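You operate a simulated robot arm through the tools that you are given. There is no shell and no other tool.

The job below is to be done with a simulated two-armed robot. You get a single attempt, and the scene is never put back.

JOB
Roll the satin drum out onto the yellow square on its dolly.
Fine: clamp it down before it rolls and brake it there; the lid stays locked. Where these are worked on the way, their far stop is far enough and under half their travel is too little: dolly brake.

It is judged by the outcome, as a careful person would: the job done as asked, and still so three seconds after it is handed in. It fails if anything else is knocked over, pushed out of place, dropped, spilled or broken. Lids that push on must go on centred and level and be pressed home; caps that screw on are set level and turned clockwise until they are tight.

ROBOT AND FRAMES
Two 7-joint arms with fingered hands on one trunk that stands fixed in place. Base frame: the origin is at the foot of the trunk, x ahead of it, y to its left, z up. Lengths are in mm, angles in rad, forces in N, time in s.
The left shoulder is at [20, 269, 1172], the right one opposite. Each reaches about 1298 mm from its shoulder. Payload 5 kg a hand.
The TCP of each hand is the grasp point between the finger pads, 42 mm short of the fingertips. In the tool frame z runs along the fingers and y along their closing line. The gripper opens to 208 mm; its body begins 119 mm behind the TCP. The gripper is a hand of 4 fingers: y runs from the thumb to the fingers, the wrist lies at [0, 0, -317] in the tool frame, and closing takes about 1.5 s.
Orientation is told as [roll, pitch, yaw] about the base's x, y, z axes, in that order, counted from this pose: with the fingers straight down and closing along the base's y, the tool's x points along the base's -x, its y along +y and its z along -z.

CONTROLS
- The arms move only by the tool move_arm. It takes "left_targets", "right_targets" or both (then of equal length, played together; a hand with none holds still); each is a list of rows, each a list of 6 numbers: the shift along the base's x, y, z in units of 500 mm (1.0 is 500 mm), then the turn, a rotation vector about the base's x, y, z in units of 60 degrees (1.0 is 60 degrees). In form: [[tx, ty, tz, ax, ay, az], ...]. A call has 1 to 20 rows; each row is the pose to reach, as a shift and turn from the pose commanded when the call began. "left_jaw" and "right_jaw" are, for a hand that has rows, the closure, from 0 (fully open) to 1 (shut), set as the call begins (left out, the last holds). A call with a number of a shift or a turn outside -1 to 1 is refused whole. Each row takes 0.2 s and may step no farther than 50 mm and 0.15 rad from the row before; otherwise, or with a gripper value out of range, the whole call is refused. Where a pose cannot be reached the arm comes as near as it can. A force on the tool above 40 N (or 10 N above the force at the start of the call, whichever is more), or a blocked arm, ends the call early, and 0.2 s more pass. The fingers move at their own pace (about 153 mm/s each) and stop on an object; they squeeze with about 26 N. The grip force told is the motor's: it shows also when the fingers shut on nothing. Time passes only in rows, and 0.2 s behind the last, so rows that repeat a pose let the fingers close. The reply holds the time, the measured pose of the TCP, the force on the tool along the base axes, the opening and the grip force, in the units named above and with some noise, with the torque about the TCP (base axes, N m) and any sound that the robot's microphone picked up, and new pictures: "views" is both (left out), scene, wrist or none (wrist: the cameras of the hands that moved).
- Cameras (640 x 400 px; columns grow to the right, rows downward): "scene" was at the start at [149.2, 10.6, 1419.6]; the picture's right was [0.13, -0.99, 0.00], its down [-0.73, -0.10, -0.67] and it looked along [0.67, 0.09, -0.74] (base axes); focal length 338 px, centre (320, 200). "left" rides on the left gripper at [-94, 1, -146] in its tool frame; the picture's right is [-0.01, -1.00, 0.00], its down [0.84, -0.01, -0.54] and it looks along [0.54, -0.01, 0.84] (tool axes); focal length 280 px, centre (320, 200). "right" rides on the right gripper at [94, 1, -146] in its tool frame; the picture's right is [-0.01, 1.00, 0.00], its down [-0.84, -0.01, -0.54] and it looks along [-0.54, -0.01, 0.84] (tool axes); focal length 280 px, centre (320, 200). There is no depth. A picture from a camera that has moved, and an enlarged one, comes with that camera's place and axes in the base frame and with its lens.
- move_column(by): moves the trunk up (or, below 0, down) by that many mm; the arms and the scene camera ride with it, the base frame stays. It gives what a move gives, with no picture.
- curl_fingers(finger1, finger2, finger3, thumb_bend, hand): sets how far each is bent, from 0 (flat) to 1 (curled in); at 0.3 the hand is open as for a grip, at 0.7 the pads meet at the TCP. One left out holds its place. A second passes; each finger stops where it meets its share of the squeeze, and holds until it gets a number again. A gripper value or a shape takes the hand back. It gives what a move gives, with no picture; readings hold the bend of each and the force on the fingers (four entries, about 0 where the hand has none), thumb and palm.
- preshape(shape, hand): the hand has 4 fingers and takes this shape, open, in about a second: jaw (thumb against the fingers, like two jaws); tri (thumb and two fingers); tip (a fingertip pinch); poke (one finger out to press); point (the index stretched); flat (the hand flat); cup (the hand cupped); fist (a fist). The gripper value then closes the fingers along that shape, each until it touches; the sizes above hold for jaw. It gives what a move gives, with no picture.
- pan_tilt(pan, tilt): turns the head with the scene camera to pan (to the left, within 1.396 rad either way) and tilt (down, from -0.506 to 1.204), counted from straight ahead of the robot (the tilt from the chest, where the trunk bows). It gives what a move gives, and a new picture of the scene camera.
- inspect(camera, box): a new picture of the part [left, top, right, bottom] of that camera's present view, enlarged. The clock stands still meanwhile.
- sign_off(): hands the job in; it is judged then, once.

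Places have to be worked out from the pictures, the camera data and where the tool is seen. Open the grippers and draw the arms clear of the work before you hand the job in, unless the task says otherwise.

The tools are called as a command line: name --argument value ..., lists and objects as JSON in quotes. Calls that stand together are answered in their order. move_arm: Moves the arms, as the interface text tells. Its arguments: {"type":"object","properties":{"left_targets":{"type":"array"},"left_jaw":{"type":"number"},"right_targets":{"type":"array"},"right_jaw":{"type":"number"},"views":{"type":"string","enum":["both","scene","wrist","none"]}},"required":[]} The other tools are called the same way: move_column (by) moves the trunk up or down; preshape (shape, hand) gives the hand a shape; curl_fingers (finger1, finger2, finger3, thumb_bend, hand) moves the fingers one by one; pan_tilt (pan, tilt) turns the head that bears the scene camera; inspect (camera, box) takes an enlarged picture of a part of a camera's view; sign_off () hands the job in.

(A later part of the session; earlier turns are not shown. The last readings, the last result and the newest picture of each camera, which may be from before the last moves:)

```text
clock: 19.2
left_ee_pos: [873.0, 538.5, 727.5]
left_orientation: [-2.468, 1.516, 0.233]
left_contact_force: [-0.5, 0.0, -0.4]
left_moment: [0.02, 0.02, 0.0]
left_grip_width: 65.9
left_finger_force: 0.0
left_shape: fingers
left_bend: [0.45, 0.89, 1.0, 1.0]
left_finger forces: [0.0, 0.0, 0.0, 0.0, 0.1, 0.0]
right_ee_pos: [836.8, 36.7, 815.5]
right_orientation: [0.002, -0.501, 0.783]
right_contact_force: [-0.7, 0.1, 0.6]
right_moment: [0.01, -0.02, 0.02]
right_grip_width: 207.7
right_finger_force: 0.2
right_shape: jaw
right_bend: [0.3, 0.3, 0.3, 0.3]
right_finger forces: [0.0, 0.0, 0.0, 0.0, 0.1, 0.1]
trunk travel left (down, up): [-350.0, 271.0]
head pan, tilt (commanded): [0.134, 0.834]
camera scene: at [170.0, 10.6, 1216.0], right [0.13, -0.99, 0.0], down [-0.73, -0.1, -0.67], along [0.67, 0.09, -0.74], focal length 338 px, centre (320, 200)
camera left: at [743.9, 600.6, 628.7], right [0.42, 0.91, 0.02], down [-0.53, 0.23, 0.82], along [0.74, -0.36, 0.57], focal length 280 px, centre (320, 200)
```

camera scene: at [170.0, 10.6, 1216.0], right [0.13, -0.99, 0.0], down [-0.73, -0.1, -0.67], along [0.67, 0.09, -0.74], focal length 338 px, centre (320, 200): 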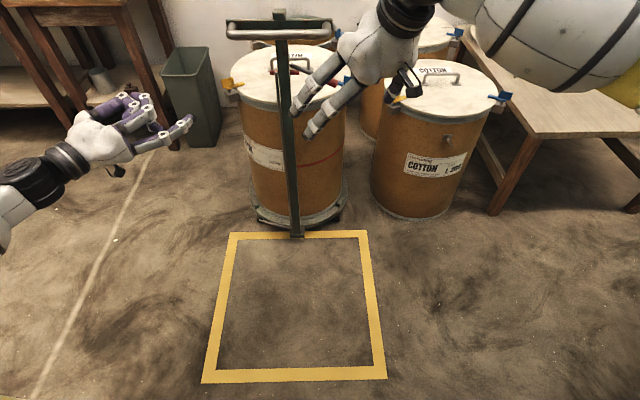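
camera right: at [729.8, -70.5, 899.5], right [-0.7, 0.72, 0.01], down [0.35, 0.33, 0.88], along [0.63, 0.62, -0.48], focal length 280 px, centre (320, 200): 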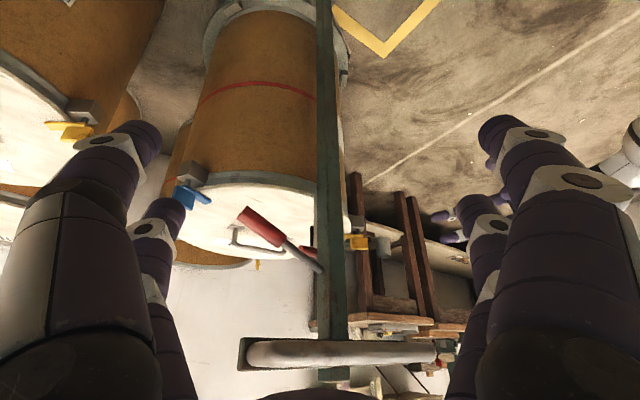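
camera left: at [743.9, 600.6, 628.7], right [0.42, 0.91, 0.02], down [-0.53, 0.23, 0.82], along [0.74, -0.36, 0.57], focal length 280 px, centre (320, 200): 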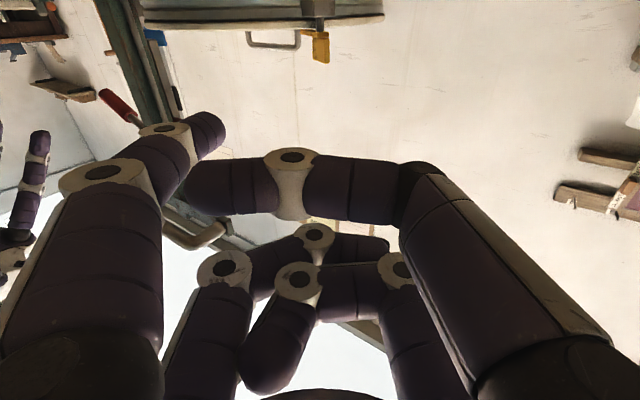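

The palm-up roll succeeded, and finger 1 is now the lowest digit on the side nearest the post. I straighten it a little more to get a slimmer pusher.

curl_fingers --hand "left" --finger1 0.15

inspect --camera "left" --box '[0, 0, 640, 400]'

inspect --camera "scene" --box '[0, 60, 220, 200]'

```text
clock: 20.2
left_ee_pos: [871.6, 537.8, 727.2]
left_orientation: [-2.455, 1.514, 0.248]
left_contact_force: [-0.4, 0.5, -0.7]
left_moment: [0.0, 0.0, 0.01]
left_grip_width: 93.2
left_finger_force: 0.0
left_shape: fingers
left_bend: [0.15, 0.89, 1.0, 1.0]
left_finger forces: [0.0, 0.0, 0.1, 0.1, 0.0, 0.0]
right_ee_pos: [837.8, 36.3, 817.1]
right_orientation: [0.003, -0.501, 0.783]
right_contact_force: [-0.5, -0.8, -0.2]
right_moment: [0.02, 0.0, 0.0]
right_grip_width: 207.8
right_finger_force: 0.1
right_shape: jaw
right_bend: [0.3, 0.3, 0.3, 0.3]
right_finger forces: [0.0, 0.0, 0.0, 0.0, 0.0, 0.0]
trunk travel left (down, up): [-350.0, 271.0]
head pan, tilt (commanded): [0.134, 0.834]
```

```text
1.00 times, centred on (320, 200) of left (not enlarged: the box is as wide or as high as the picture)
camera zoom: at [744.1, 600.6, 628.7], right [0.42, 0.91, 0.02], down [-0.53, 0.23, 0.82], along [0.74, -0.36, 0.57], focal length 280 px, centre (320, 200)
```

zoom: 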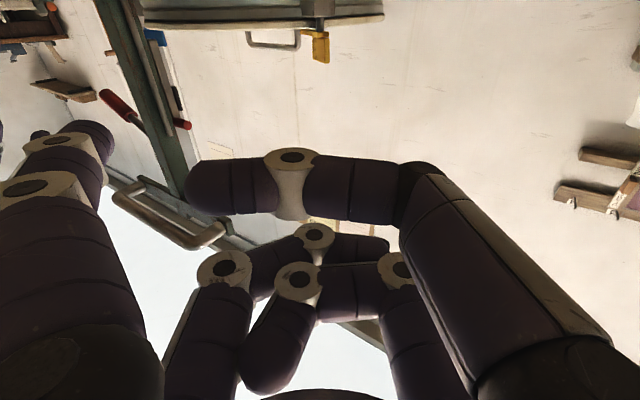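

```text
2.86 times, centred on (110, 130) of scene
camera zoom: at [170.0, 10.6, 1216.1], right [0.13, -0.99, 0.0], down [-0.73, -0.1, -0.67], along [0.67, 0.09, -0.74], focal length 966 px, centre (920, 400)
```

zoom: 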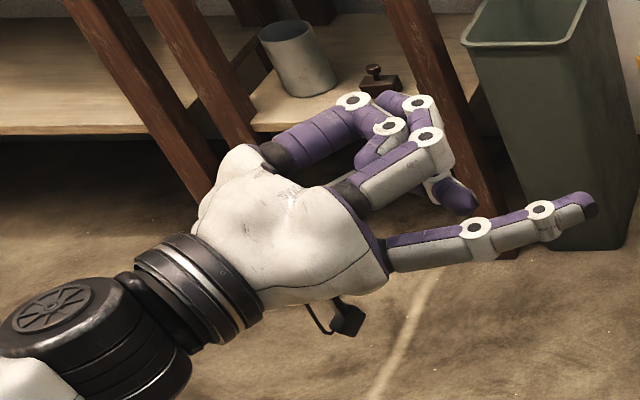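

Finger 1 at 0.15 makes a straight pointer. Before I push the clamp arm, I want the right hand on the handle bar (about (930, 207, 909)) so the dolly can't roll away. I back the right hand off, raise it and turn it so it closes across the bar.

move_arm --right_targets '[[-0.03, 0.01, 0.05, -0.071, -0.021, 0.097], [-0.06, 0.02, 0.1, -0.142, -0.041, 0.195], [-0.08, 0.04, 0.15, -0.213, -0.062, 0.292], [-0.1, 0.06, 0.2, -0.284, -0.083, 0.39], [-0.1, 0.08, 0.25, -0.355, -0.103, 0.487], [-0.1, 0.1, 0.3, -0.426, -0.124, 0.584], [-0.1, 0.12, 0.35, -0.497, -0.144, 0.682], [-0.1, 0.13, 0.4, -0.568, -0.165, 0.779], [-0.1, 0.13, 0.4, -0.568, -0.165, 0.779]]' --right_jaw 0.7 --views "both"

```text
clock: 22.2
left_ee_pos: [872.7, 538.2, 729.3]
left_orientation: [-2.461, 1.514, 0.242]
left_contact_force: [-0.3, -0.3, -0.5]
left_moment: [-0.01, 0.01, 0.0]
left_grip_width: 93.4
left_finger_force: 0.0
left_shape: fingers
left_bend: [0.15, 0.89, 1.0, 1.0]
left_finger forces: [0.1, 0.0, 0.0, 0.0, 0.0, 0.0]
right_ee_pos: [789.2, 104.2, 1015.9]
right_orientation: [-0.346, 0.002, 1.715]
right_contact_force: [-0.8, 0.1, -0.7]
right_moment: [-0.04, -0.06, -0.01]
right_grip_width: 62.9
right_finger_force: 0.2
right_shape: jaw
right_bend: [0.73, 0.73, 0.73, 0.7]
right_finger forces: [0.0, 0.0, 0.0, 0.0, 0.0, 0.0]
trunk travel left (down, up): [-350.0, 271.0]
head pan, tilt (commanded): [0.134, 0.834]
camera scene: at [169.9, 10.9, 1216.0], right [0.13, -0.99, 0.0], down [-0.73, -0.1, -0.67], along [0.67, 0.09, -0.74], focal length 338 px, centre (320, 200)
camera right: at [752.2, 3.5, 1153.0], right [-0.93, -0.12, -0.34], down [-0.29, 0.81, 0.51], along [0.21, 0.57, -0.79], focal length 280 px, centre (320, 200)
```

scene: 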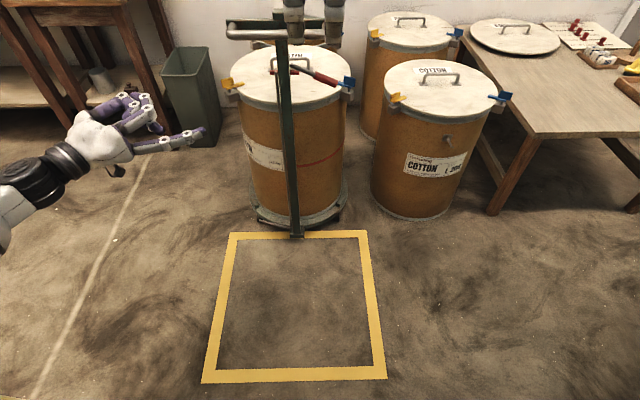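
right: 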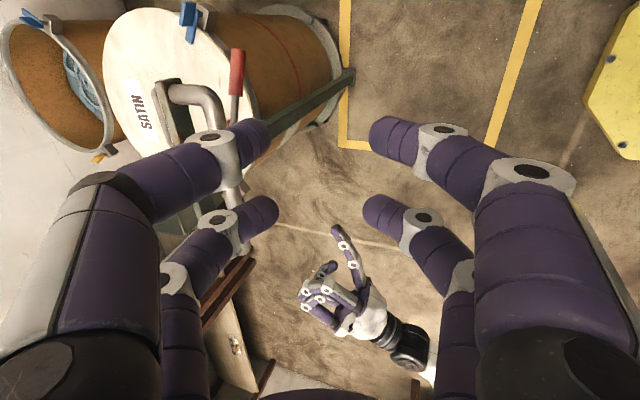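

Orientation reached, opening 63 mm. I move to just above the bar and narrow the opening so the far digits fit the gap between bar and crossbar.

move_arm --right_targets '[[0.06, 0.035, 0.01, 0, 0, 0], [0.12, 0.07, 0.01, 0, 0, 0], [0.17, 0.1, 0.0, 0, 0, 0], [0.205, 0.104, 0.0, 0, 0, 0], [0.205, 0.104, 0.0, 0, 0, 0]]' --right_jaw 0.77 --views "both"

```text
clock: 23.4
left_ee_pos: [872.6, 538.8, 727.0]
left_orientation: [-2.461, 1.515, 0.244]
left_contact_force: [0.9, 0.1, 0.9]
left_moment: [-0.01, 0.01, -0.03]
left_grip_width: 93.2
left_finger_force: 0.0
left_shape: fingers
left_bend: [0.15, 0.89, 1.0, 1.0]
left_finger forces: [0.1, 0.1, 0.0, 0.1, 0.0, 0.0]
right_ee_pos: [893.4, 152.7, 1016.0]
right_orientation: [-0.349, -0.001, 1.711]
right_contact_force: [0.1, 0.6, -0.1]
right_moment: [-0.08, -0.04, -0.01]
right_grip_width: 48.0
right_finger_force: 0.0
right_shape: jaw
right_bend: [0.73, 0.73, 0.73, 0.7]
right_finger forces: [0.0, 0.0, 0.0, 0.0, 0.0, 0.1]
trunk travel left (down, up): [-350.0, 271.0]
head pan, tilt (commanded): [0.134, 0.834]
camera scene: at [169.9, 10.9, 1216.1], right [0.13, -0.99, 0.0], down [-0.73, -0.1, -0.67], along [0.67, 0.09, -0.74], focal length 338 px, centre (320, 200)
camera right: at [855.1, 52.4, 1153.7], right [-0.93, -0.12, -0.34], down [-0.29, 0.81, 0.51], along [0.22, 0.58, -0.79], focal length 280 px, centre (320, 200)
```

scene: 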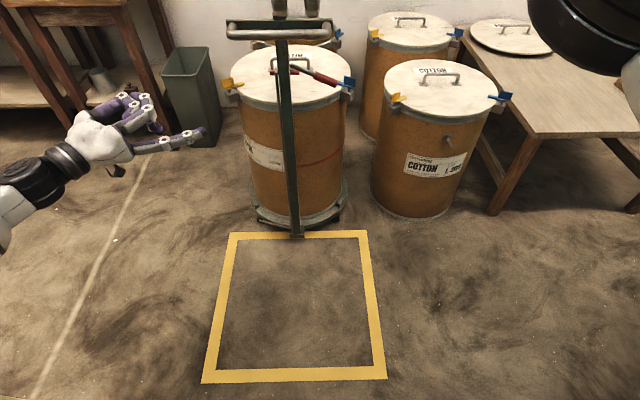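
right: 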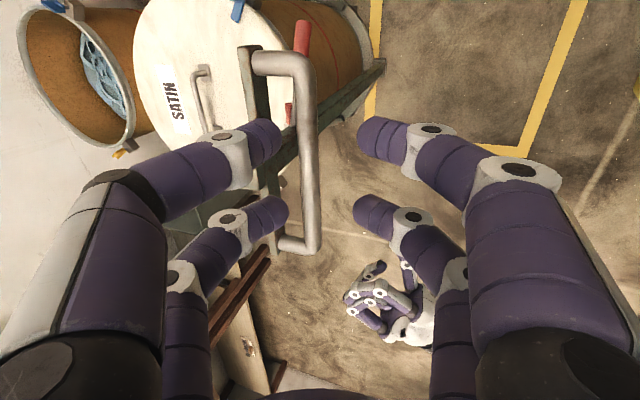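

inspect --camera "right" --box '[220, 30, 400, 270]'

inspect --camera "scene" --box '[210, 0, 370, 100]'

```text
1.67 times, centred on (310, 150) of right
camera zoom: at [855.1, 52.4, 1153.7], right [-0.93, -0.12, -0.34], down [-0.29, 0.81, 0.51], along [0.22, 0.58, -0.79], focal length 467 px, centre (337, 283)
```

zoom: 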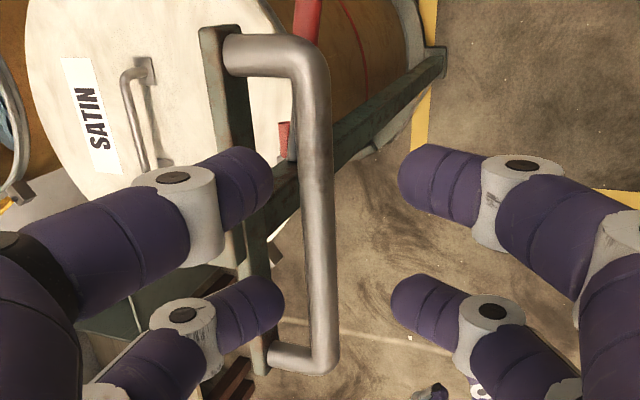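

```text
4.00 times, centred on (290, 50) of scene
camera zoom: at [169.9, 10.9, 1216.1], right [0.13, -0.99, 0.0], down [-0.73, -0.1, -0.67], along [0.67, 0.09, -0.74], focal length 1353 px, centre (440, 800)
```

zoom: 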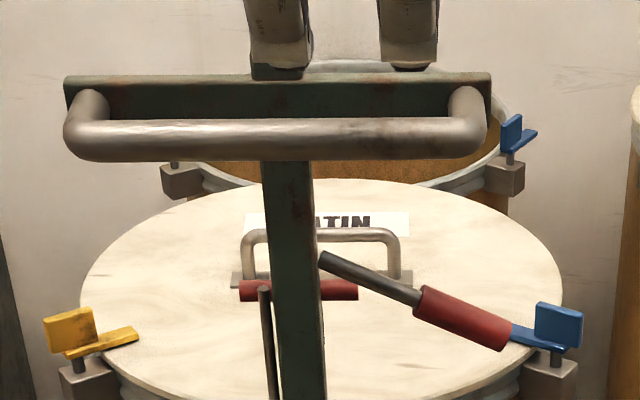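

The curled digits bow outward, so a steep approach would put the far knuckles into the crossbar. A 45° forward-down approach clears it, so I tilt the right hand up by 25° and back off along that line.

move_arm --right_targets '[[-0.02, 0, 0.0, 0.015, -0.103, 0], [-0.04, 0, -0.02, 0.03, -0.206, 0], [-0.05, -0.002, -0.05, 0.045, -0.309, 0], [-0.05, -0.004, -0.068, 0.0604, -0.4125, 0], [-0.05, -0.004, -0.068, 0.0604, -0.4125, 0]]' --right_jaw 0.74 --views "both"

inspect --camera "right" --box '[200, 20, 440, 290]'

```text
clock: 24.6
left_ee_pos: [871.5, 537.8, 728.4]
left_orientation: [-2.456, 1.516, 0.25]
left_contact_force: [-0.7, -0.5, 1.1]
left_moment: [0.02, 0.03, 0.03]
left_grip_width: 93.1
left_finger_force: 0.0
left_shape: fingers
left_bend: [0.15, 0.89, 1.0, 1.0]
left_finger forces: [0.0, 0.0, 0.1, 0.1, 0.0, 0.0]
right_ee_pos: [866.3, 152.3, 982.9]
right_orientation: [-0.783, 0.0, 1.715]
right_contact_force: [-0.5, 0.0, 0.7]
right_moment: [0.01, 0.01, 0.02]
right_grip_width: 53.8
right_finger_force: 0.1
right_shape: jaw
right_bend: [0.73, 0.73, 0.73, 0.7]
right_finger forces: [0.0, 0.0, 0.0, 0.1, 0.1, 0.0]
trunk travel left (down, up): [-350.0, 271.0]
head pan, tilt (commanded): [0.134, 0.834]
camera scene: at [169.9, 10.5, 1216.2], right [0.13, -0.99, 0.0], down [-0.73, -0.1, -0.67], along [0.67, 0.09, -0.74], focal length 338 px, centre (320, 200)
camera right: at [776.2, 45.3, 1083.8], right [-0.7, -0.09, -0.71], down [-0.49, 0.78, 0.39], along [0.52, 0.62, -0.59], focal length 280 px, centre (320, 200)
```

scene: 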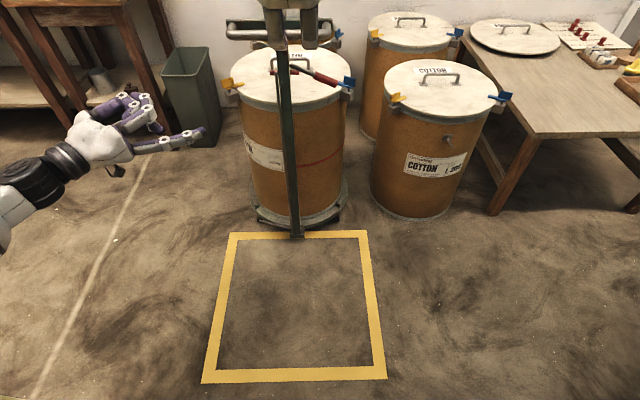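
right: 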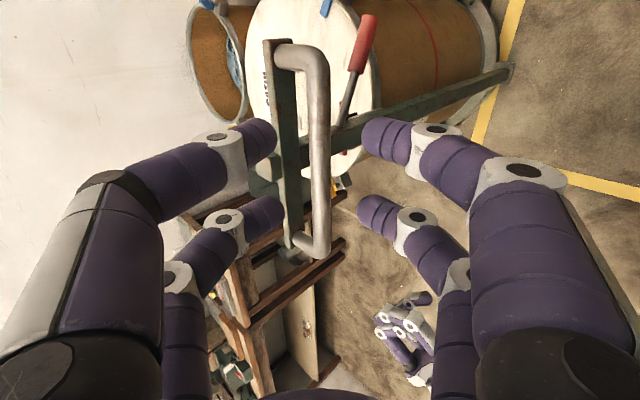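

```text
1.48 times, centred on (320, 155) of right
camera zoom: at [776.2, 45.3, 1083.8], right [-0.7, -0.09, -0.71], down [-0.49, 0.78, 0.39], along [0.52, 0.62, -0.59], focal length 415 px, centre (320, 267)
```

zoom: 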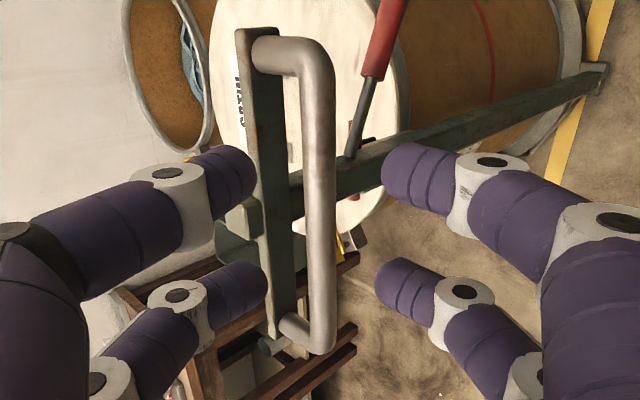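

The bar lies centred between the digits and the straight approach looks clear. I advance along the tool axis until the bar sits between the pads.

move_arm --right_targets '[[0.049, 0.007, -0.0495, 0, 0, 0], [0.084, 0.012, -0.085, 0, 0, 0], [0.112, 0.016, -0.113, 0, 0, 0], [0.133, 0.0195, -0.134, 0, 0, 0], [0.145, 0.021, -0.1465, 0, 0, 0], [0.145, 0.021, -0.1465, 0, 0, 0]]' --views "both"

inspect --camera "right" --box '[200, 20, 440, 290]'

```text
clock: 26.0
left_ee_pos: [870.4, 537.0, 730.4]
left_orientation: [-2.456, 1.514, 0.247]
left_contact_force: [0.6, -0.5, -0.3]
left_moment: [-0.05, 0.02, 0.03]
left_grip_width: 93.2
left_finger_force: 0.1
left_shape: fingers
left_bend: [0.15, 0.89, 1.0, 1.0]
left_finger forces: [0.0, 0.0, 0.0, 0.0, 0.0, 0.1]
right_ee_pos: [935.9, 164.0, 914.0]
right_orientation: [-0.787, -0.001, 1.715]
right_contact_force: [-15.1, -5.9, 19.1]
right_moment: [-0.27, -1.31, -0.46]
right_grip_width: 55.9
right_finger_force: 0.1
right_shape: jaw
right_bend: [0.73, 0.73, 0.74, 0.7]
right_finger forces: [0.0, 0.1, 3.2, 0.0, 22.8, 0.0]
trunk travel left (down, up): [-350.0, 271.0]
head pan, tilt (commanded): [0.134, 0.834]
camera scene: at [168.1, 10.1, 1216.7], right [0.13, -0.99, 0.0], down [-0.73, -0.1, -0.67], along [0.67, 0.09, -0.74], focal length 338 px, centre (320, 200)
camera right: at [846.5, 56.2, 1015.3], right [-0.7, -0.09, -0.71], down [-0.49, 0.78, 0.39], along [0.52, 0.62, -0.59], focal length 280 px, centre (320, 200)
```

scene: 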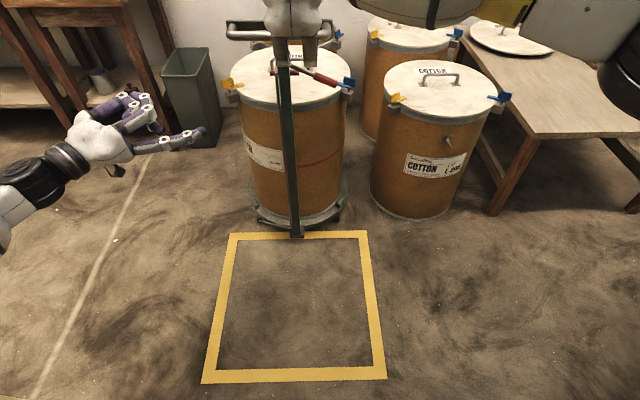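
right: 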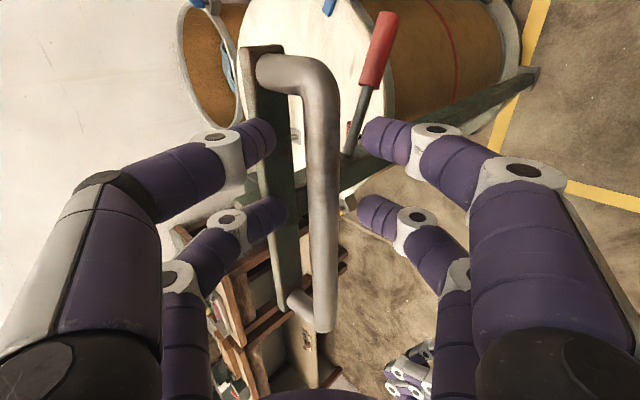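

```text
1.48 times, centred on (320, 155) of right
camera zoom: at [846.5, 56.2, 1015.3], right [-0.7, -0.09, -0.71], down [-0.49, 0.78, 0.39], along [0.52, 0.62, -0.59], focal length 415 px, centre (320, 267)
```

zoom: 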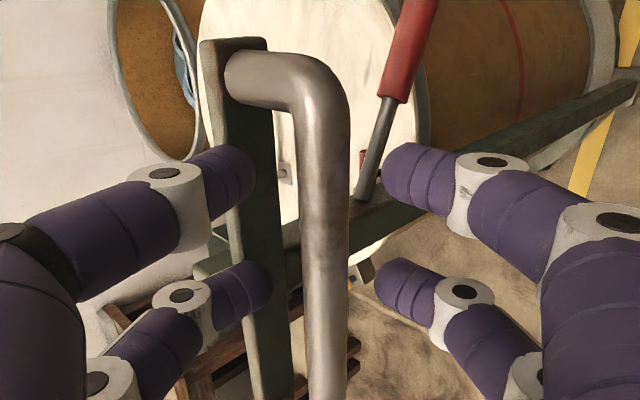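

The far thumb digit touches the crossbar before the bar is fully inside. I back off about 35 mm and narrow the opening to roughly 30 mm so the digits slip into the gap next to the bar.

move_arm --right_targets '[[-0.025, -0.004, 0.025, 0, 0, 0], [-0.05, -0.007, 0.05, 0, 0, 0], [-0.05, -0.007, 0.05, 0, 0, 0], [-0.05, -0.007, 0.05, 0, 0, 0]]' --views "none"

move_arm --right_targets '[[0, 0, 0, 0, 0, 0], [0, 0, 0, 0, 0, 0], [0, 0, 0, 0, 0, 0]]' --right_jaw 0.85 --views "wrist"

inspect --camera "right" --box '[200, 20, 440, 290]'

```text
clock: 27.0
left_ee_pos: [871.9, 538.3, 728.2]
left_orientation: [-2.455, 1.513, 0.246]
left_contact_force: [0.3, 0.2, 0.8]
left_moment: [0.01, 0.0, 0.0]
left_grip_width: 93.4
left_finger_force: 0.0
left_shape: fingers
left_bend: [0.15, 0.89, 1.0, 1.0]
left_finger forces: [0.0, 0.0, 0.0, 0.0, 0.0, 0.0]
right_ee_pos: [911.9, 161.9, 934.6]
right_orientation: [-0.783, 0.0, 1.716]
right_contact_force: [-0.3, 0.0, 0.4]
right_moment: [0.0, -0.02, 0.0]
right_grip_width: 54.0
right_finger_force: 0.0
right_shape: jaw
right_bend: [0.73, 0.73, 0.73, 0.7]
right_finger forces: [0.0, 0.0, 0.0, 0.0, 0.1, 0.0]
trunk travel left (down, up): [-350.0, 271.0]
head pan, tilt (commanded): [0.134, 0.834]
```

```text
clock: 27.8
left_ee_pos: [872.3, 538.7, 728.2]
left_orientation: [-2.455, 1.515, 0.248]
left_contact_force: [0.8, 0.0, 0.4]
left_moment: [-0.03, -0.04, 0.02]
left_grip_width: 93.3
left_finger_force: 0.0
left_shape: fingers
left_bend: [0.15, 0.89, 1.0, 1.0]
left_finger forces: [0.0, 0.0, 0.0, 0.0, 0.0, 0.1]
right_ee_pos: [913.3, 161.4, 935.2]
right_orientation: [-0.783, -0.001, 1.715]
right_contact_force: [0.2, -0.7, -0.5]
right_moment: [0.0, 0.03, -0.03]
right_grip_width: 31.6
right_finger_force: 0.0
right_shape: jaw
right_bend: [0.72, 0.72, 0.72, 0.7]
right_finger forces: [0.1, 0.0, 0.1, 0.0, 0.0, 0.0]
trunk travel left (down, up): [-350.0, 271.0]
head pan, tilt (commanded): [0.134, 0.834]
camera right: at [823.4, 53.4, 1036.7], right [-0.7, -0.09, -0.71], down [-0.49, 0.78, 0.39], along [0.52, 0.62, -0.59], focal length 280 px, centre (320, 200)
```

right: 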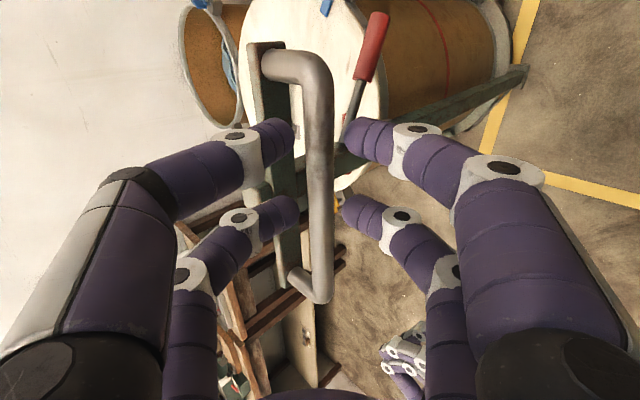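

```text
1.48 times, centred on (320, 155) of right
camera zoom: at [823.4, 53.4, 1036.7], right [-0.7, -0.09, -0.71], down [-0.49, 0.78, 0.39], along [0.52, 0.62, -0.59], focal length 415 px, centre (320, 267)
```

zoom: 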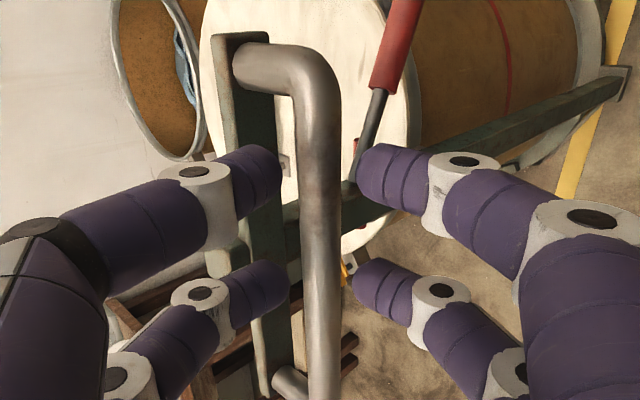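

Opening is now 32 mm with the bar between the digits. I advance about 38 mm and watch the force.

move_arm --right_targets '[[0.02, 0.003, -0.02, 0, 0, 0], [0.036, 0.005, -0.036, 0, 0, 0], [0.046, 0.007, -0.046, 0, 0, 0], [0.053, 0.008, -0.053, 0, 0, 0], [0.053, 0.008, -0.053, 0, 0, 0]]' --views "wrist"

inspect --camera "right" --box '[200, 20, 440, 290]'

```text
clock: 29.0
left_ee_pos: [871.4, 538.6, 728.5]
left_orientation: [-2.455, 1.514, 0.248]
left_contact_force: [1.1, -0.7, -1.0]
left_moment: [-0.01, -0.02, 0.01]
left_grip_width: 93.3
left_finger_force: 0.2
left_shape: fingers
left_bend: [0.15, 0.89, 1.0, 1.0]
left_finger forces: [0.0, 0.0, 0.0, 0.0, 0.0, 0.0]
right_ee_pos: [938.2, 165.9, 908.3]
right_orientation: [-0.784, 0.0, 1.716]
right_contact_force: [0.7, 0.3, -0.5]
right_moment: [0.01, -0.02, 0.01]
right_grip_width: 31.7
right_finger_force: 0.0
right_shape: jaw
right_bend: [0.72, 0.72, 0.72, 0.7]
right_finger forces: [0.0, 0.1, 0.1, 0.0, 0.0, 0.1]
trunk travel left (down, up): [-350.0, 271.0]
head pan, tilt (commanded): [0.134, 0.834]
camera right: at [849.7, 58.2, 1011.1], right [-0.7, -0.09, -0.71], down [-0.49, 0.78, 0.39], along [0.52, 0.62, -0.59], focal length 280 px, centre (320, 200)
```

right: 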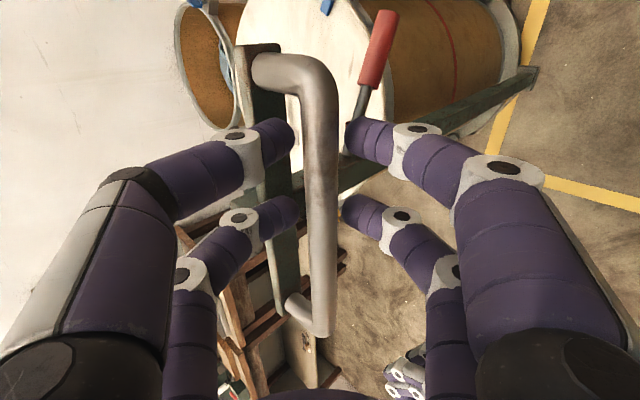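

```text
1.48 times, centred on (320, 155) of right
camera zoom: at [849.7, 58.2, 1011.1], right [-0.7, -0.09, -0.71], down [-0.49, 0.78, 0.39], along [0.52, 0.62, -0.59], focal length 415 px, centre (320, 267)
```

zoom: 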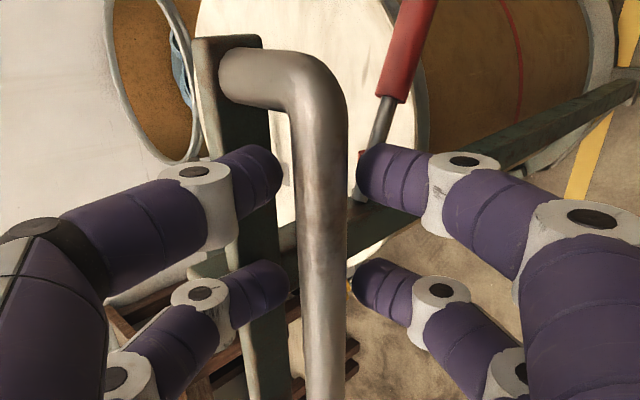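

No contact forces and the bar is between the digits. I close the right hand on it.

move_arm --right_targets '[[0.004, 0, -0.004, 0, 0, 0], [0.004, 0, -0.004, 0, 0, 0], [0.004, 0, -0.004, 0, 0, 0], [0.004, 0, -0.004, 0, 0, 0], [0.004, 0, -0.004, 0, 0, 0], [0.004, 0, -0.004, 0, 0, 0]]' --right_jaw 1.0 --views "both"

inspect --camera "right" --box '[200, 20, 440, 290]'

```text
clock: 30.4
left_ee_pos: [873.0, 538.8, 726.8]
left_orientation: [-2.456, 1.514, 0.246]
left_contact_force: [-0.4, -0.7, -1.2]
left_moment: [0.01, -0.02, -0.02]
left_grip_width: 93.5
left_finger_force: 0.0
left_shape: fingers
left_bend: [0.15, 0.89, 1.0, 1.0]
left_finger forces: [0.0, 0.0, 0.1, 0.1, 0.0, 0.0]
right_ee_pos: [942.0, 166.5, 906.4]
right_orientation: [-0.781, 0.0, 1.716]
right_contact_force: [14.7, 4.8, -7.0]
right_moment: [-0.21, -0.17, -0.08]
right_grip_width: 0.4
right_finger_force: 26.1
right_shape: jaw
right_bend: [0.71, 0.71, 0.7, 0.71]
right_finger forces: [18.4, 17.8, 17.9, 0.0, 22.3, 0.0]
trunk travel left (down, up): [-350.0, 271.0]
head pan, tilt (commanded): [0.134, 0.834]
camera scene: at [171.0, 11.0, 1215.9], right [0.13, -0.99, 0.0], down [-0.73, -0.1, -0.67], along [0.67, 0.09, -0.74], focal length 338 px, centre (320, 200)
camera right: at [852.6, 58.0, 1007.9], right [-0.7, -0.09, -0.7], down [-0.49, 0.78, 0.39], along [0.52, 0.62, -0.59], focal length 280 px, centre (320, 200)
```

scene: 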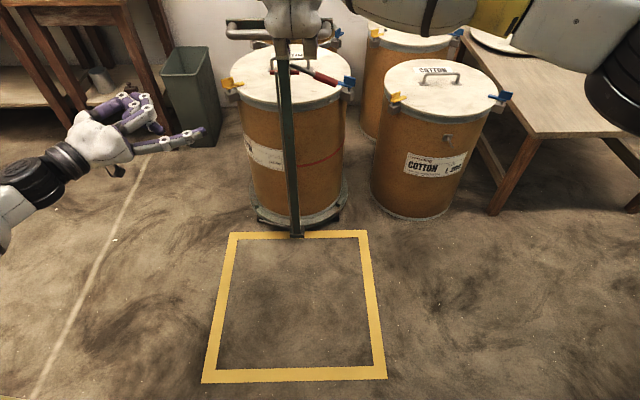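
right: 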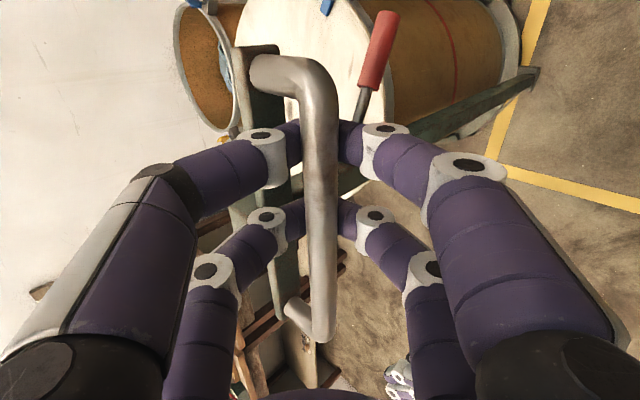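

```text
1.48 times, centred on (320, 155) of right
camera zoom: at [852.6, 58.0, 1007.9], right [-0.7, -0.09, -0.7], down [-0.49, 0.78, 0.39], along [0.52, 0.62, -0.59], focal length 415 px, centre (320, 267)
```

zoom: 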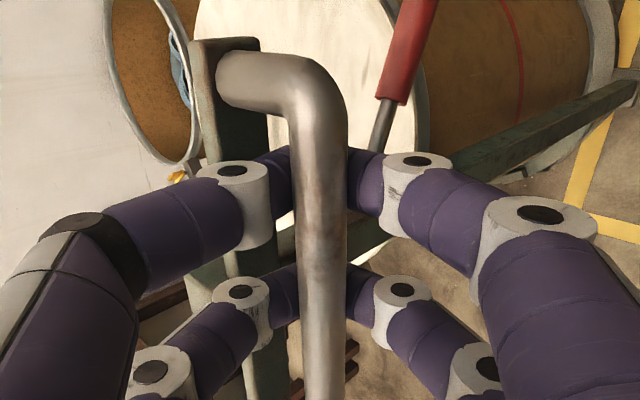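

The digits have closed around the bar: it is caged between palm and fingertips, and the dolly has not visibly moved. Next I zoom in with the left camera to locate the T-bar's left end precisely.

inspect --camera "left" --box '[90, 0, 250, 200]'

inspect --camera "left" --box '[145, 85, 205, 145]'

```text
2.00 times, centred on (170, 100) of left
camera zoom: at [744.6, 600.8, 627.8], right [0.42, 0.91, 0.02], down [-0.53, 0.23, 0.82], along [0.74, -0.36, 0.57], focal length 561 px, centre (620, 400)
```

zoom: 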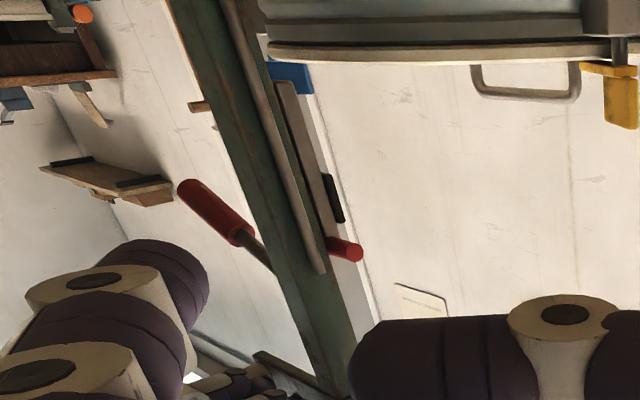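

```text
6.67 times, centred on (175, 115) of left
camera zoom: at [744.6, 600.8, 627.8], right [0.42, 0.91, 0.02], down [-0.53, 0.23, 0.82], along [0.74, -0.36, 0.57], focal length 1869 px, centre (1287, 767)
```

zoom: 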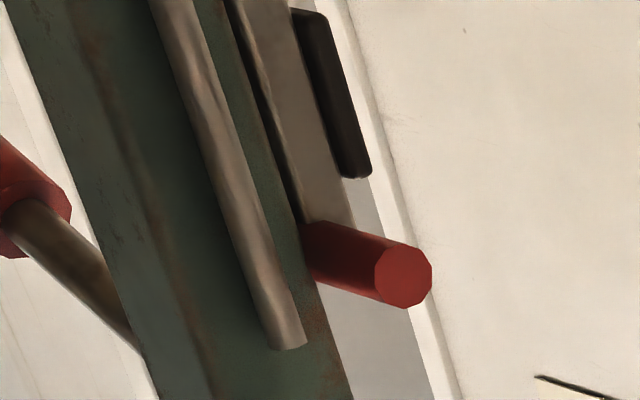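

The T-bar's left end is at about (1016, 261.5, 766), with the brake rod tip at (1000, 240, 778). I turn the left hand so the pointer aims forward and bring it to about 45 mm in front of the T-bar end.

move_arm --left_targets '[[0.008, -0.06, 0.03, 0, 0, 0.137], [0.016, -0.12, 0.06, 0, 0, 0.274], [0.024, -0.18, 0.09, 0, 0, 0.41], [0.032, -0.24, 0.12, 0, 0, 0.547], [0.04, -0.3, 0.15, 0, 0, 0.684], [0.04, -0.3, 0.15, 0, 0, 0.684]]' --views "both"

inspect --camera "scene" --box '[190, 10, 350, 110]'

```text
clock: 31.8
left_ee_pos: [893.6, 387.2, 802.9]
left_orientation: [-2.433, 1.514, 0.987]
left_contact_force: [1.0, -0.9, -0.5]
left_moment: [0.0, -0.01, 0.17]
left_grip_width: 93.6
left_finger_force: 0.0
left_shape: fingers
left_bend: [0.15, 0.89, 1.0, 1.0]
left_finger forces: [0.1, 0.0, 0.0, 0.0, 0.1, 0.0]
right_ee_pos: [942.0, 165.8, 906.7]
right_orientation: [-0.779, -0.002, 1.716]
right_contact_force: [15.2, 5.7, -9.0]
right_moment: [-0.25, -0.14, -0.04]
right_grip_width: 0.3
right_finger_force: 26.2
right_shape: jaw
right_bend: [0.71, 0.71, 0.7, 0.71]
right_finger forces: [18.8, 18.2, 18.9, 0.1, 22.1, 0.1]
trunk travel left (down, up): [-350.0, 271.0]
head pan, tilt (commanded): [0.134, 0.834]
camera scene: at [171.3, 10.2, 1215.9], right [0.13, -0.99, 0.0], down [-0.73, -0.1, -0.67], along [0.67, 0.09, -0.74], focal length 338 px, centre (320, 200)
camera left: at [755.9, 349.9, 703.7], right [-0.28, 0.96, 0.02], down [-0.55, -0.18, 0.82], along [0.79, 0.21, 0.57], focal length 280 px, centre (320, 200)
```

scene: 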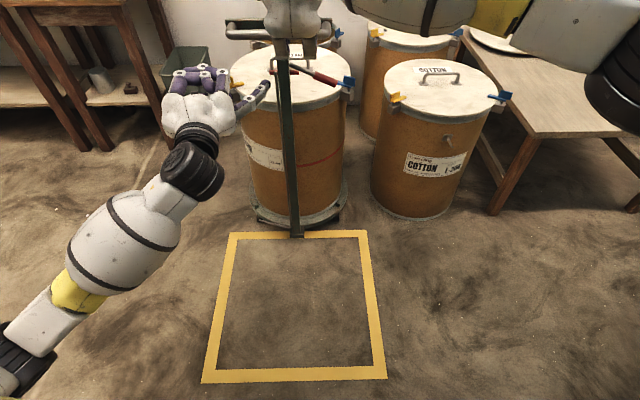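
left: 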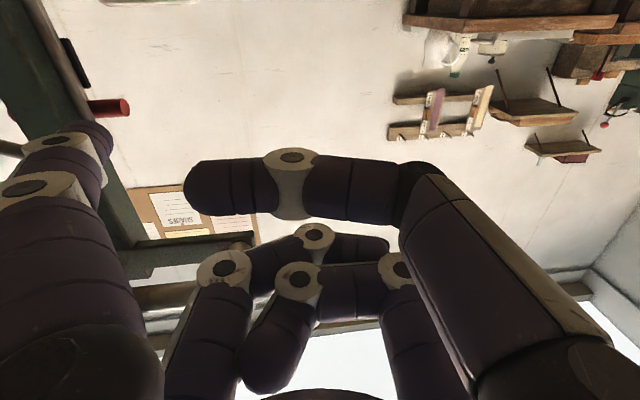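

```text
4.00 times, centred on (270, 60) of scene
camera zoom: at [171.3, 10.2, 1215.9], right [0.13, -0.99, 0.0], down [-0.73, -0.1, -0.67], along [0.67, 0.09, -0.74], focal length 1353 px, centre (520, 760)
```

zoom: 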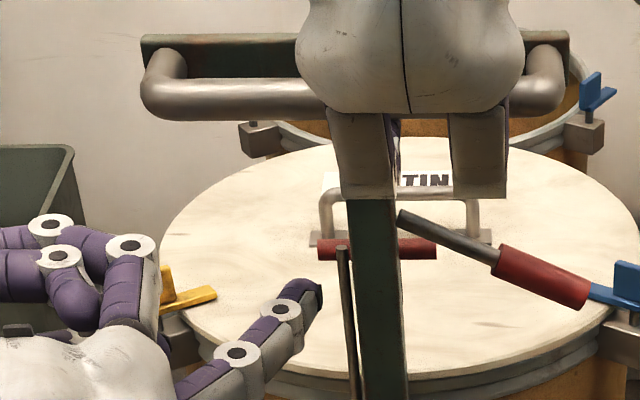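

The pointer is about 50 mm short of the T-bar end and close to its height. I advance in small steps, keeping it just left of the brake rod.

move_arm --left_targets '[[0.03, -0.004, -0.004, 0, 0, 0], [0.056, -0.008, -0.008, 0, 0, 0], [0.056, -0.008, -0.008, 0, 0, 0]]' --views "both"

inspect --camera "scene" --box '[250, 50, 310, 100]'

inspect --camera "left" --box '[0, 40, 200, 200]'

```text
clock: 32.6
left_ee_pos: [920.5, 385.1, 799.1]
left_orientation: [-2.447, 1.514, 0.972]
left_contact_force: [0.5, 0.1, 0.0]
left_moment: [-0.05, -0.01, -0.01]
left_grip_width: 93.7
left_finger_force: 0.1
left_shape: fingers
left_bend: [0.15, 0.89, 1.0, 1.0]
left_finger forces: [0.0, 0.0, 0.0, 0.0, 0.0, 0.0]
right_ee_pos: [942.3, 165.6, 906.0]
right_orientation: [-0.782, 0.0, 1.714]
right_contact_force: [13.1, 3.6, -8.9]
right_moment: [-0.28, -0.08, -0.07]
right_grip_width: 0.1
right_finger_force: 25.9
right_shape: jaw
right_bend: [0.71, 0.71, 0.7, 0.71]
right_finger forces: [19.0, 17.7, 18.0, 0.1, 21.6, 0.0]
trunk travel left (down, up): [-350.0, 271.0]
head pan, tilt (commanded): [0.134, 0.834]
camera scene: at [171.1, 10.9, 1215.9], right [0.13, -0.99, 0.0], down [-0.73, -0.1, -0.67], along [0.67, 0.09, -0.74], focal length 338 px, centre (320, 200)
camera left: at [783.6, 348.8, 699.3], right [-0.28, 0.96, 0.02], down [-0.55, -0.17, 0.82], along [0.79, 0.21, 0.57], focal length 280 px, centre (320, 200)
```

scene: 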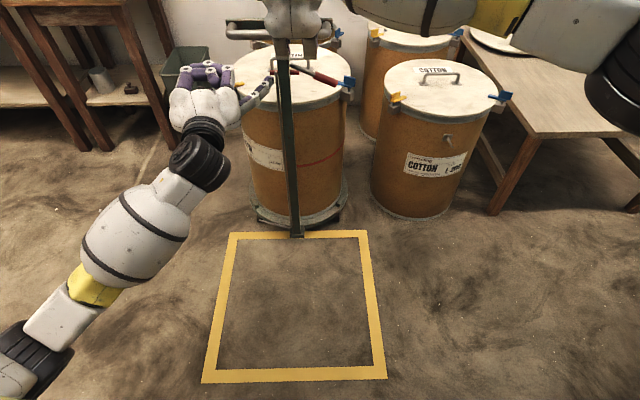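
left: 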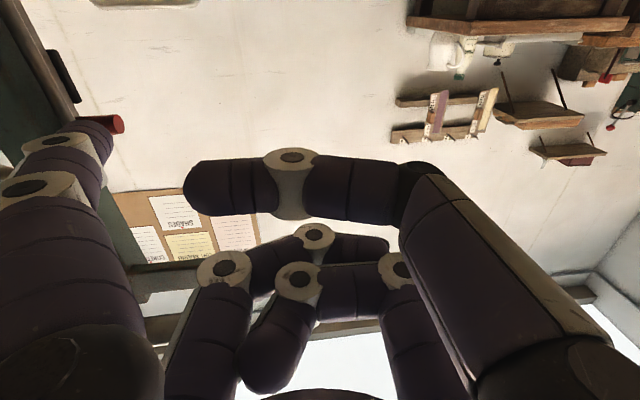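

```text
8.00 times, centred on (280, 75) of scene
camera zoom: at [171.1, 10.9, 1215.9], right [0.13, -0.99, 0.0], down [-0.73, -0.1, -0.67], along [0.67, 0.09, -0.74], focal length 2706 px, centre (640, 1200)
```

zoom: 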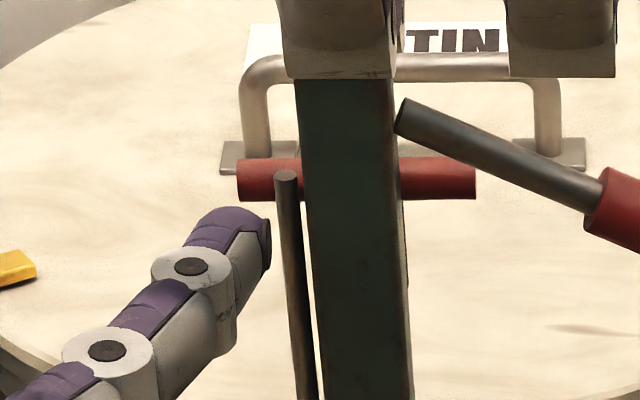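

```text
2.50 times, centred on (100, 120) of left
camera zoom: at [783.6, 348.8, 699.3], right [-0.28, 0.96, 0.02], down [-0.55, -0.17, 0.82], along [0.79, 0.21, 0.57], focal length 701 px, centre (870, 400)
```

zoom: 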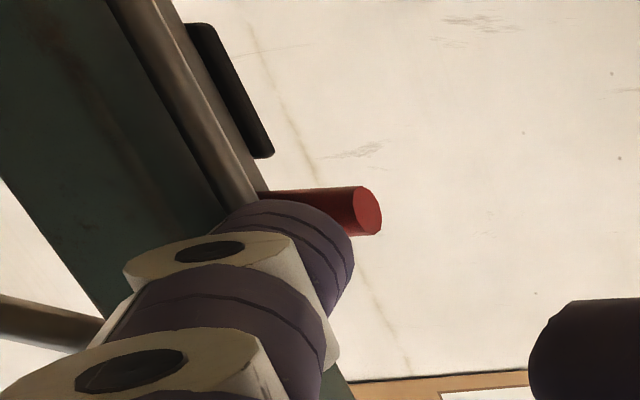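

The pointer would graze the brake rod if pushed straight on, so I yaw the hand about 12° to bring the tip in from further left, then check again.

move_arm --left_targets '[[0.031, 0.013, 0, 0, 0, -0.1], [0.063, 0.026, 0, 0, 0, -0.2], [0.063, 0.026, 0, 0, 0, -0.2]]' --views "none"

inspect --camera "scene" --box '[250, 50, 310, 100]'

inspect --camera "left" --box '[0, 40, 200, 200]'

```text
clock: 33.4
left_ee_pos: [952.5, 397.6, 799.6]
left_orientation: [-2.449, 1.516, 0.765]
left_contact_force: [-1.0, 0.1, 0.4]
left_moment: [0.01, -0.04, -0.06]
left_grip_width: 93.5
left_finger_force: 0.1
left_shape: fingers
left_bend: [0.15, 0.89, 1.0, 1.0]
left_finger forces: [0.0, 0.0, 0.0, 0.0, 0.0, 0.1]
right_ee_pos: [942.0, 166.0, 905.8]
right_orientation: [-0.783, 0.0, 1.715]
right_contact_force: [12.9, 3.4, -9.9]
right_moment: [-0.27, -0.06, -0.11]
right_grip_width: 0.1
right_finger_force: 25.8
right_shape: jaw
right_bend: [0.71, 0.71, 0.7, 0.71]
right_finger forces: [19.2, 17.4, 18.0, 0.0, 21.5, 0.0]
trunk travel left (down, up): [-350.0, 271.0]
head pan, tilt (commanded): [0.134, 0.834]
```

```text
8.00 times, centred on (280, 75) of scene
camera zoom: at [171.0, 11.1, 1215.9], right [0.13, -0.99, 0.0], down [-0.73, -0.1, -0.67], along [0.67, 0.09, -0.74], focal length 2706 px, centre (640, 1200)
```

zoom: 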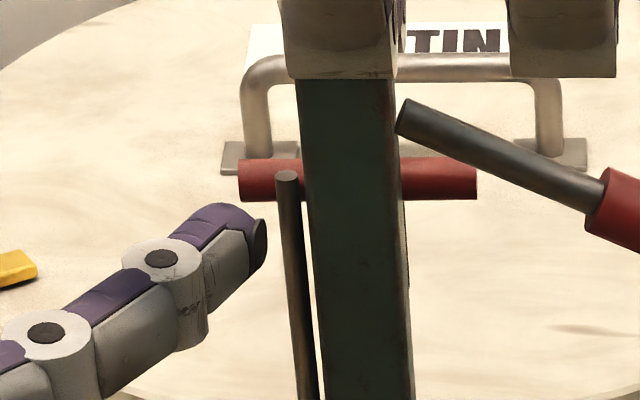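

```text
2.50 times, centred on (100, 120) of left
camera zoom: at [810.2, 390.9, 698.8], right [-0.07, 1.0, 0.02], down [-0.57, -0.06, 0.82], along [0.82, 0.04, 0.57], focal length 701 px, centre (870, 400)
```

zoom: 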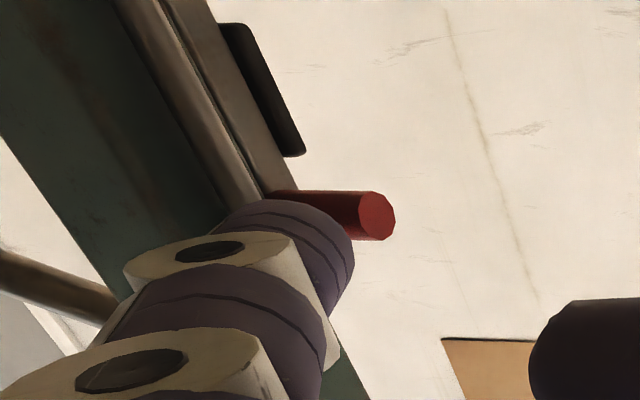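

The tip is now about 10 mm from the T-bar at the right height, slightly left of the rod. I push gently forward and read the force.

move_arm --left_targets '[[0.01, 0.004, 0, 0, 0, 0], [0.02, 0.005, 0, 0, 0, 0], [0.03, 0.005, 0, 0, 0, 0], [0.038, 0.005, 0, 0, 0, 0]]' --views "none"

inspect --camera "scene" --box '[250, 50, 310, 100]'

inspect --camera "left" --box '[0, 40, 200, 200]'

```text
clock: 34.4
left_ee_pos: [970.9, 399.2, 799.5]
left_orientation: [-2.454, 1.514, 0.756]
left_contact_force: [-0.4, 0.4, 1.0]
left_moment: [-0.02, 0.03, -0.14]
left_grip_width: 93.7
left_finger_force: 0.0
left_shape: fingers
left_bend: [0.15, 0.89, 1.0, 1.0]
left_finger forces: [1.0, 0.0, 0.0, 0.0, 0.0, 0.0]
right_ee_pos: [943.0, 165.5, 905.4]
right_orientation: [-0.781, -0.001, 1.715]
right_contact_force: [11.4, 2.2, -9.7]
right_moment: [-0.28, -0.08, -0.09]
right_grip_width: 0.0
right_finger_force: 26.0
right_shape: jaw
right_bend: [0.71, 0.71, 0.7, 0.71]
right_finger forces: [19.3, 17.4, 18.0, 0.0, 21.2, 0.0]
trunk travel left (down, up): [-350.0, 271.0]
head pan, tilt (commanded): [0.134, 0.834]
```

```text
8.00 times, centred on (280, 75) of scene
camera zoom: at [171.0, 10.9, 1215.9], right [0.13, -0.99, 0.0], down [-0.73, -0.1, -0.67], along [0.67, 0.09, -0.74], focal length 2706 px, centre (640, 1200)
```

zoom: 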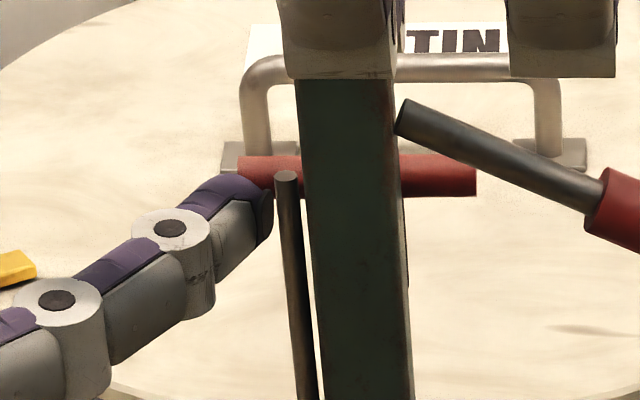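

```text
2.50 times, centred on (100, 120) of left
camera zoom: at [829.0, 392.6, 699.1], right [-0.07, 1.0, 0.02], down [-0.57, -0.06, 0.82], along [0.82, 0.04, 0.57], focal length 701 px, centre (870, 400)
```

zoom: 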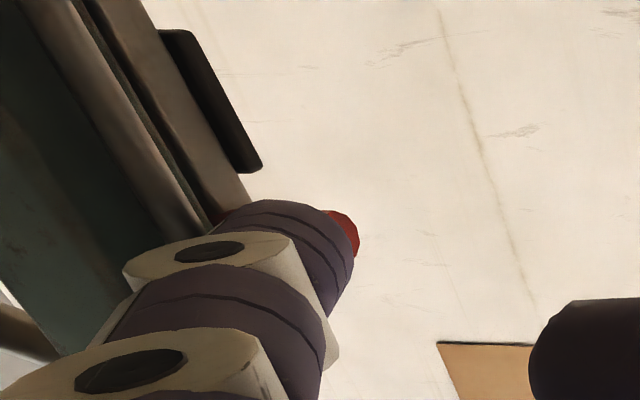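

Contact made with only 1 N and the T-bar is starting to swing freely. I keep pushing along the arc.

move_arm --left_targets '[[0.02, 0.001, 0.001, 0, 0, 0], [0.04, 0.002, 0.001, 0, 0, 0.03], [0.06, 0.003, -0.001, 0, 0, 0.06], [0.08, 0.004, -0.004, 0, 0, 0.09], [0.09, 0.004, -0.006, 0, 0, 0.1]]' --views "none"

inspect --camera "scene" --box '[240, 40, 320, 100]'

inspect --camera "left" --box '[0, 40, 200, 200]'

```text
clock: 35.6
left_ee_pos: [1017.5, 401.9, 795.4]
left_orientation: [-2.448, 1.514, 0.869]
left_contact_force: [-1.2, 0.2, 1.1]
left_moment: [-0.01, 0.03, -0.01]
left_grip_width: 93.6
left_finger_force: 0.1
left_shape: fingers
left_bend: [0.15, 0.89, 1.0, 1.0]
left_finger forces: [0.0, 0.0, 0.1, 0.0, 0.0, 0.0]
right_ee_pos: [942.0, 165.9, 907.7]
right_orientation: [-0.782, 0.0, 1.716]
right_contact_force: [11.5, 1.2, -10.5]
right_moment: [-0.24, -0.06, -0.13]
right_grip_width: 0.0
right_finger_force: 26.2
right_shape: jaw
right_bend: [0.71, 0.71, 0.7, 0.71]
right_finger forces: [19.5, 17.5, 17.9, 0.1, 21.1, 0.0]
trunk travel left (down, up): [-350.0, 271.0]
head pan, tilt (commanded): [0.134, 0.834]
```

```text
6.67 times, centred on (280, 70) of scene
camera zoom: at [171.1, 10.9, 1215.9], right [0.13, -0.99, 0.0], down [-0.73, -0.1, -0.67], along [0.67, 0.09, -0.74], focal length 2255 px, centre (587, 1067)
```

zoom: 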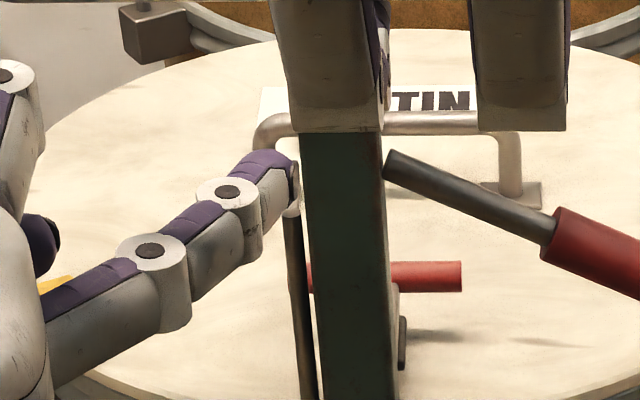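

```text
2.50 times, centred on (100, 120) of left
camera zoom: at [876.3, 379.7, 695.9], right [-0.17, 0.98, 0.02], down [-0.56, -0.12, 0.82], along [0.81, 0.13, 0.57], focal length 701 px, centre (870, 400)
```

zoom: 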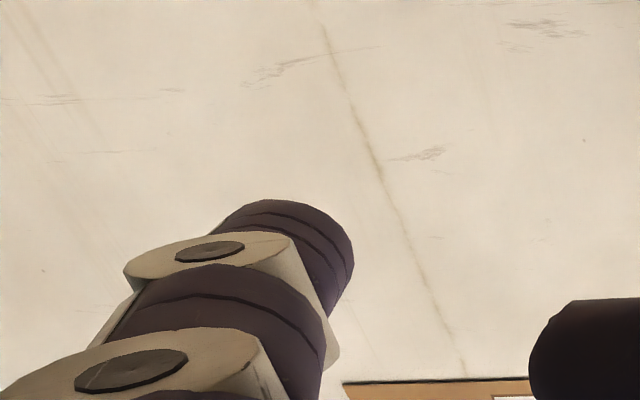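

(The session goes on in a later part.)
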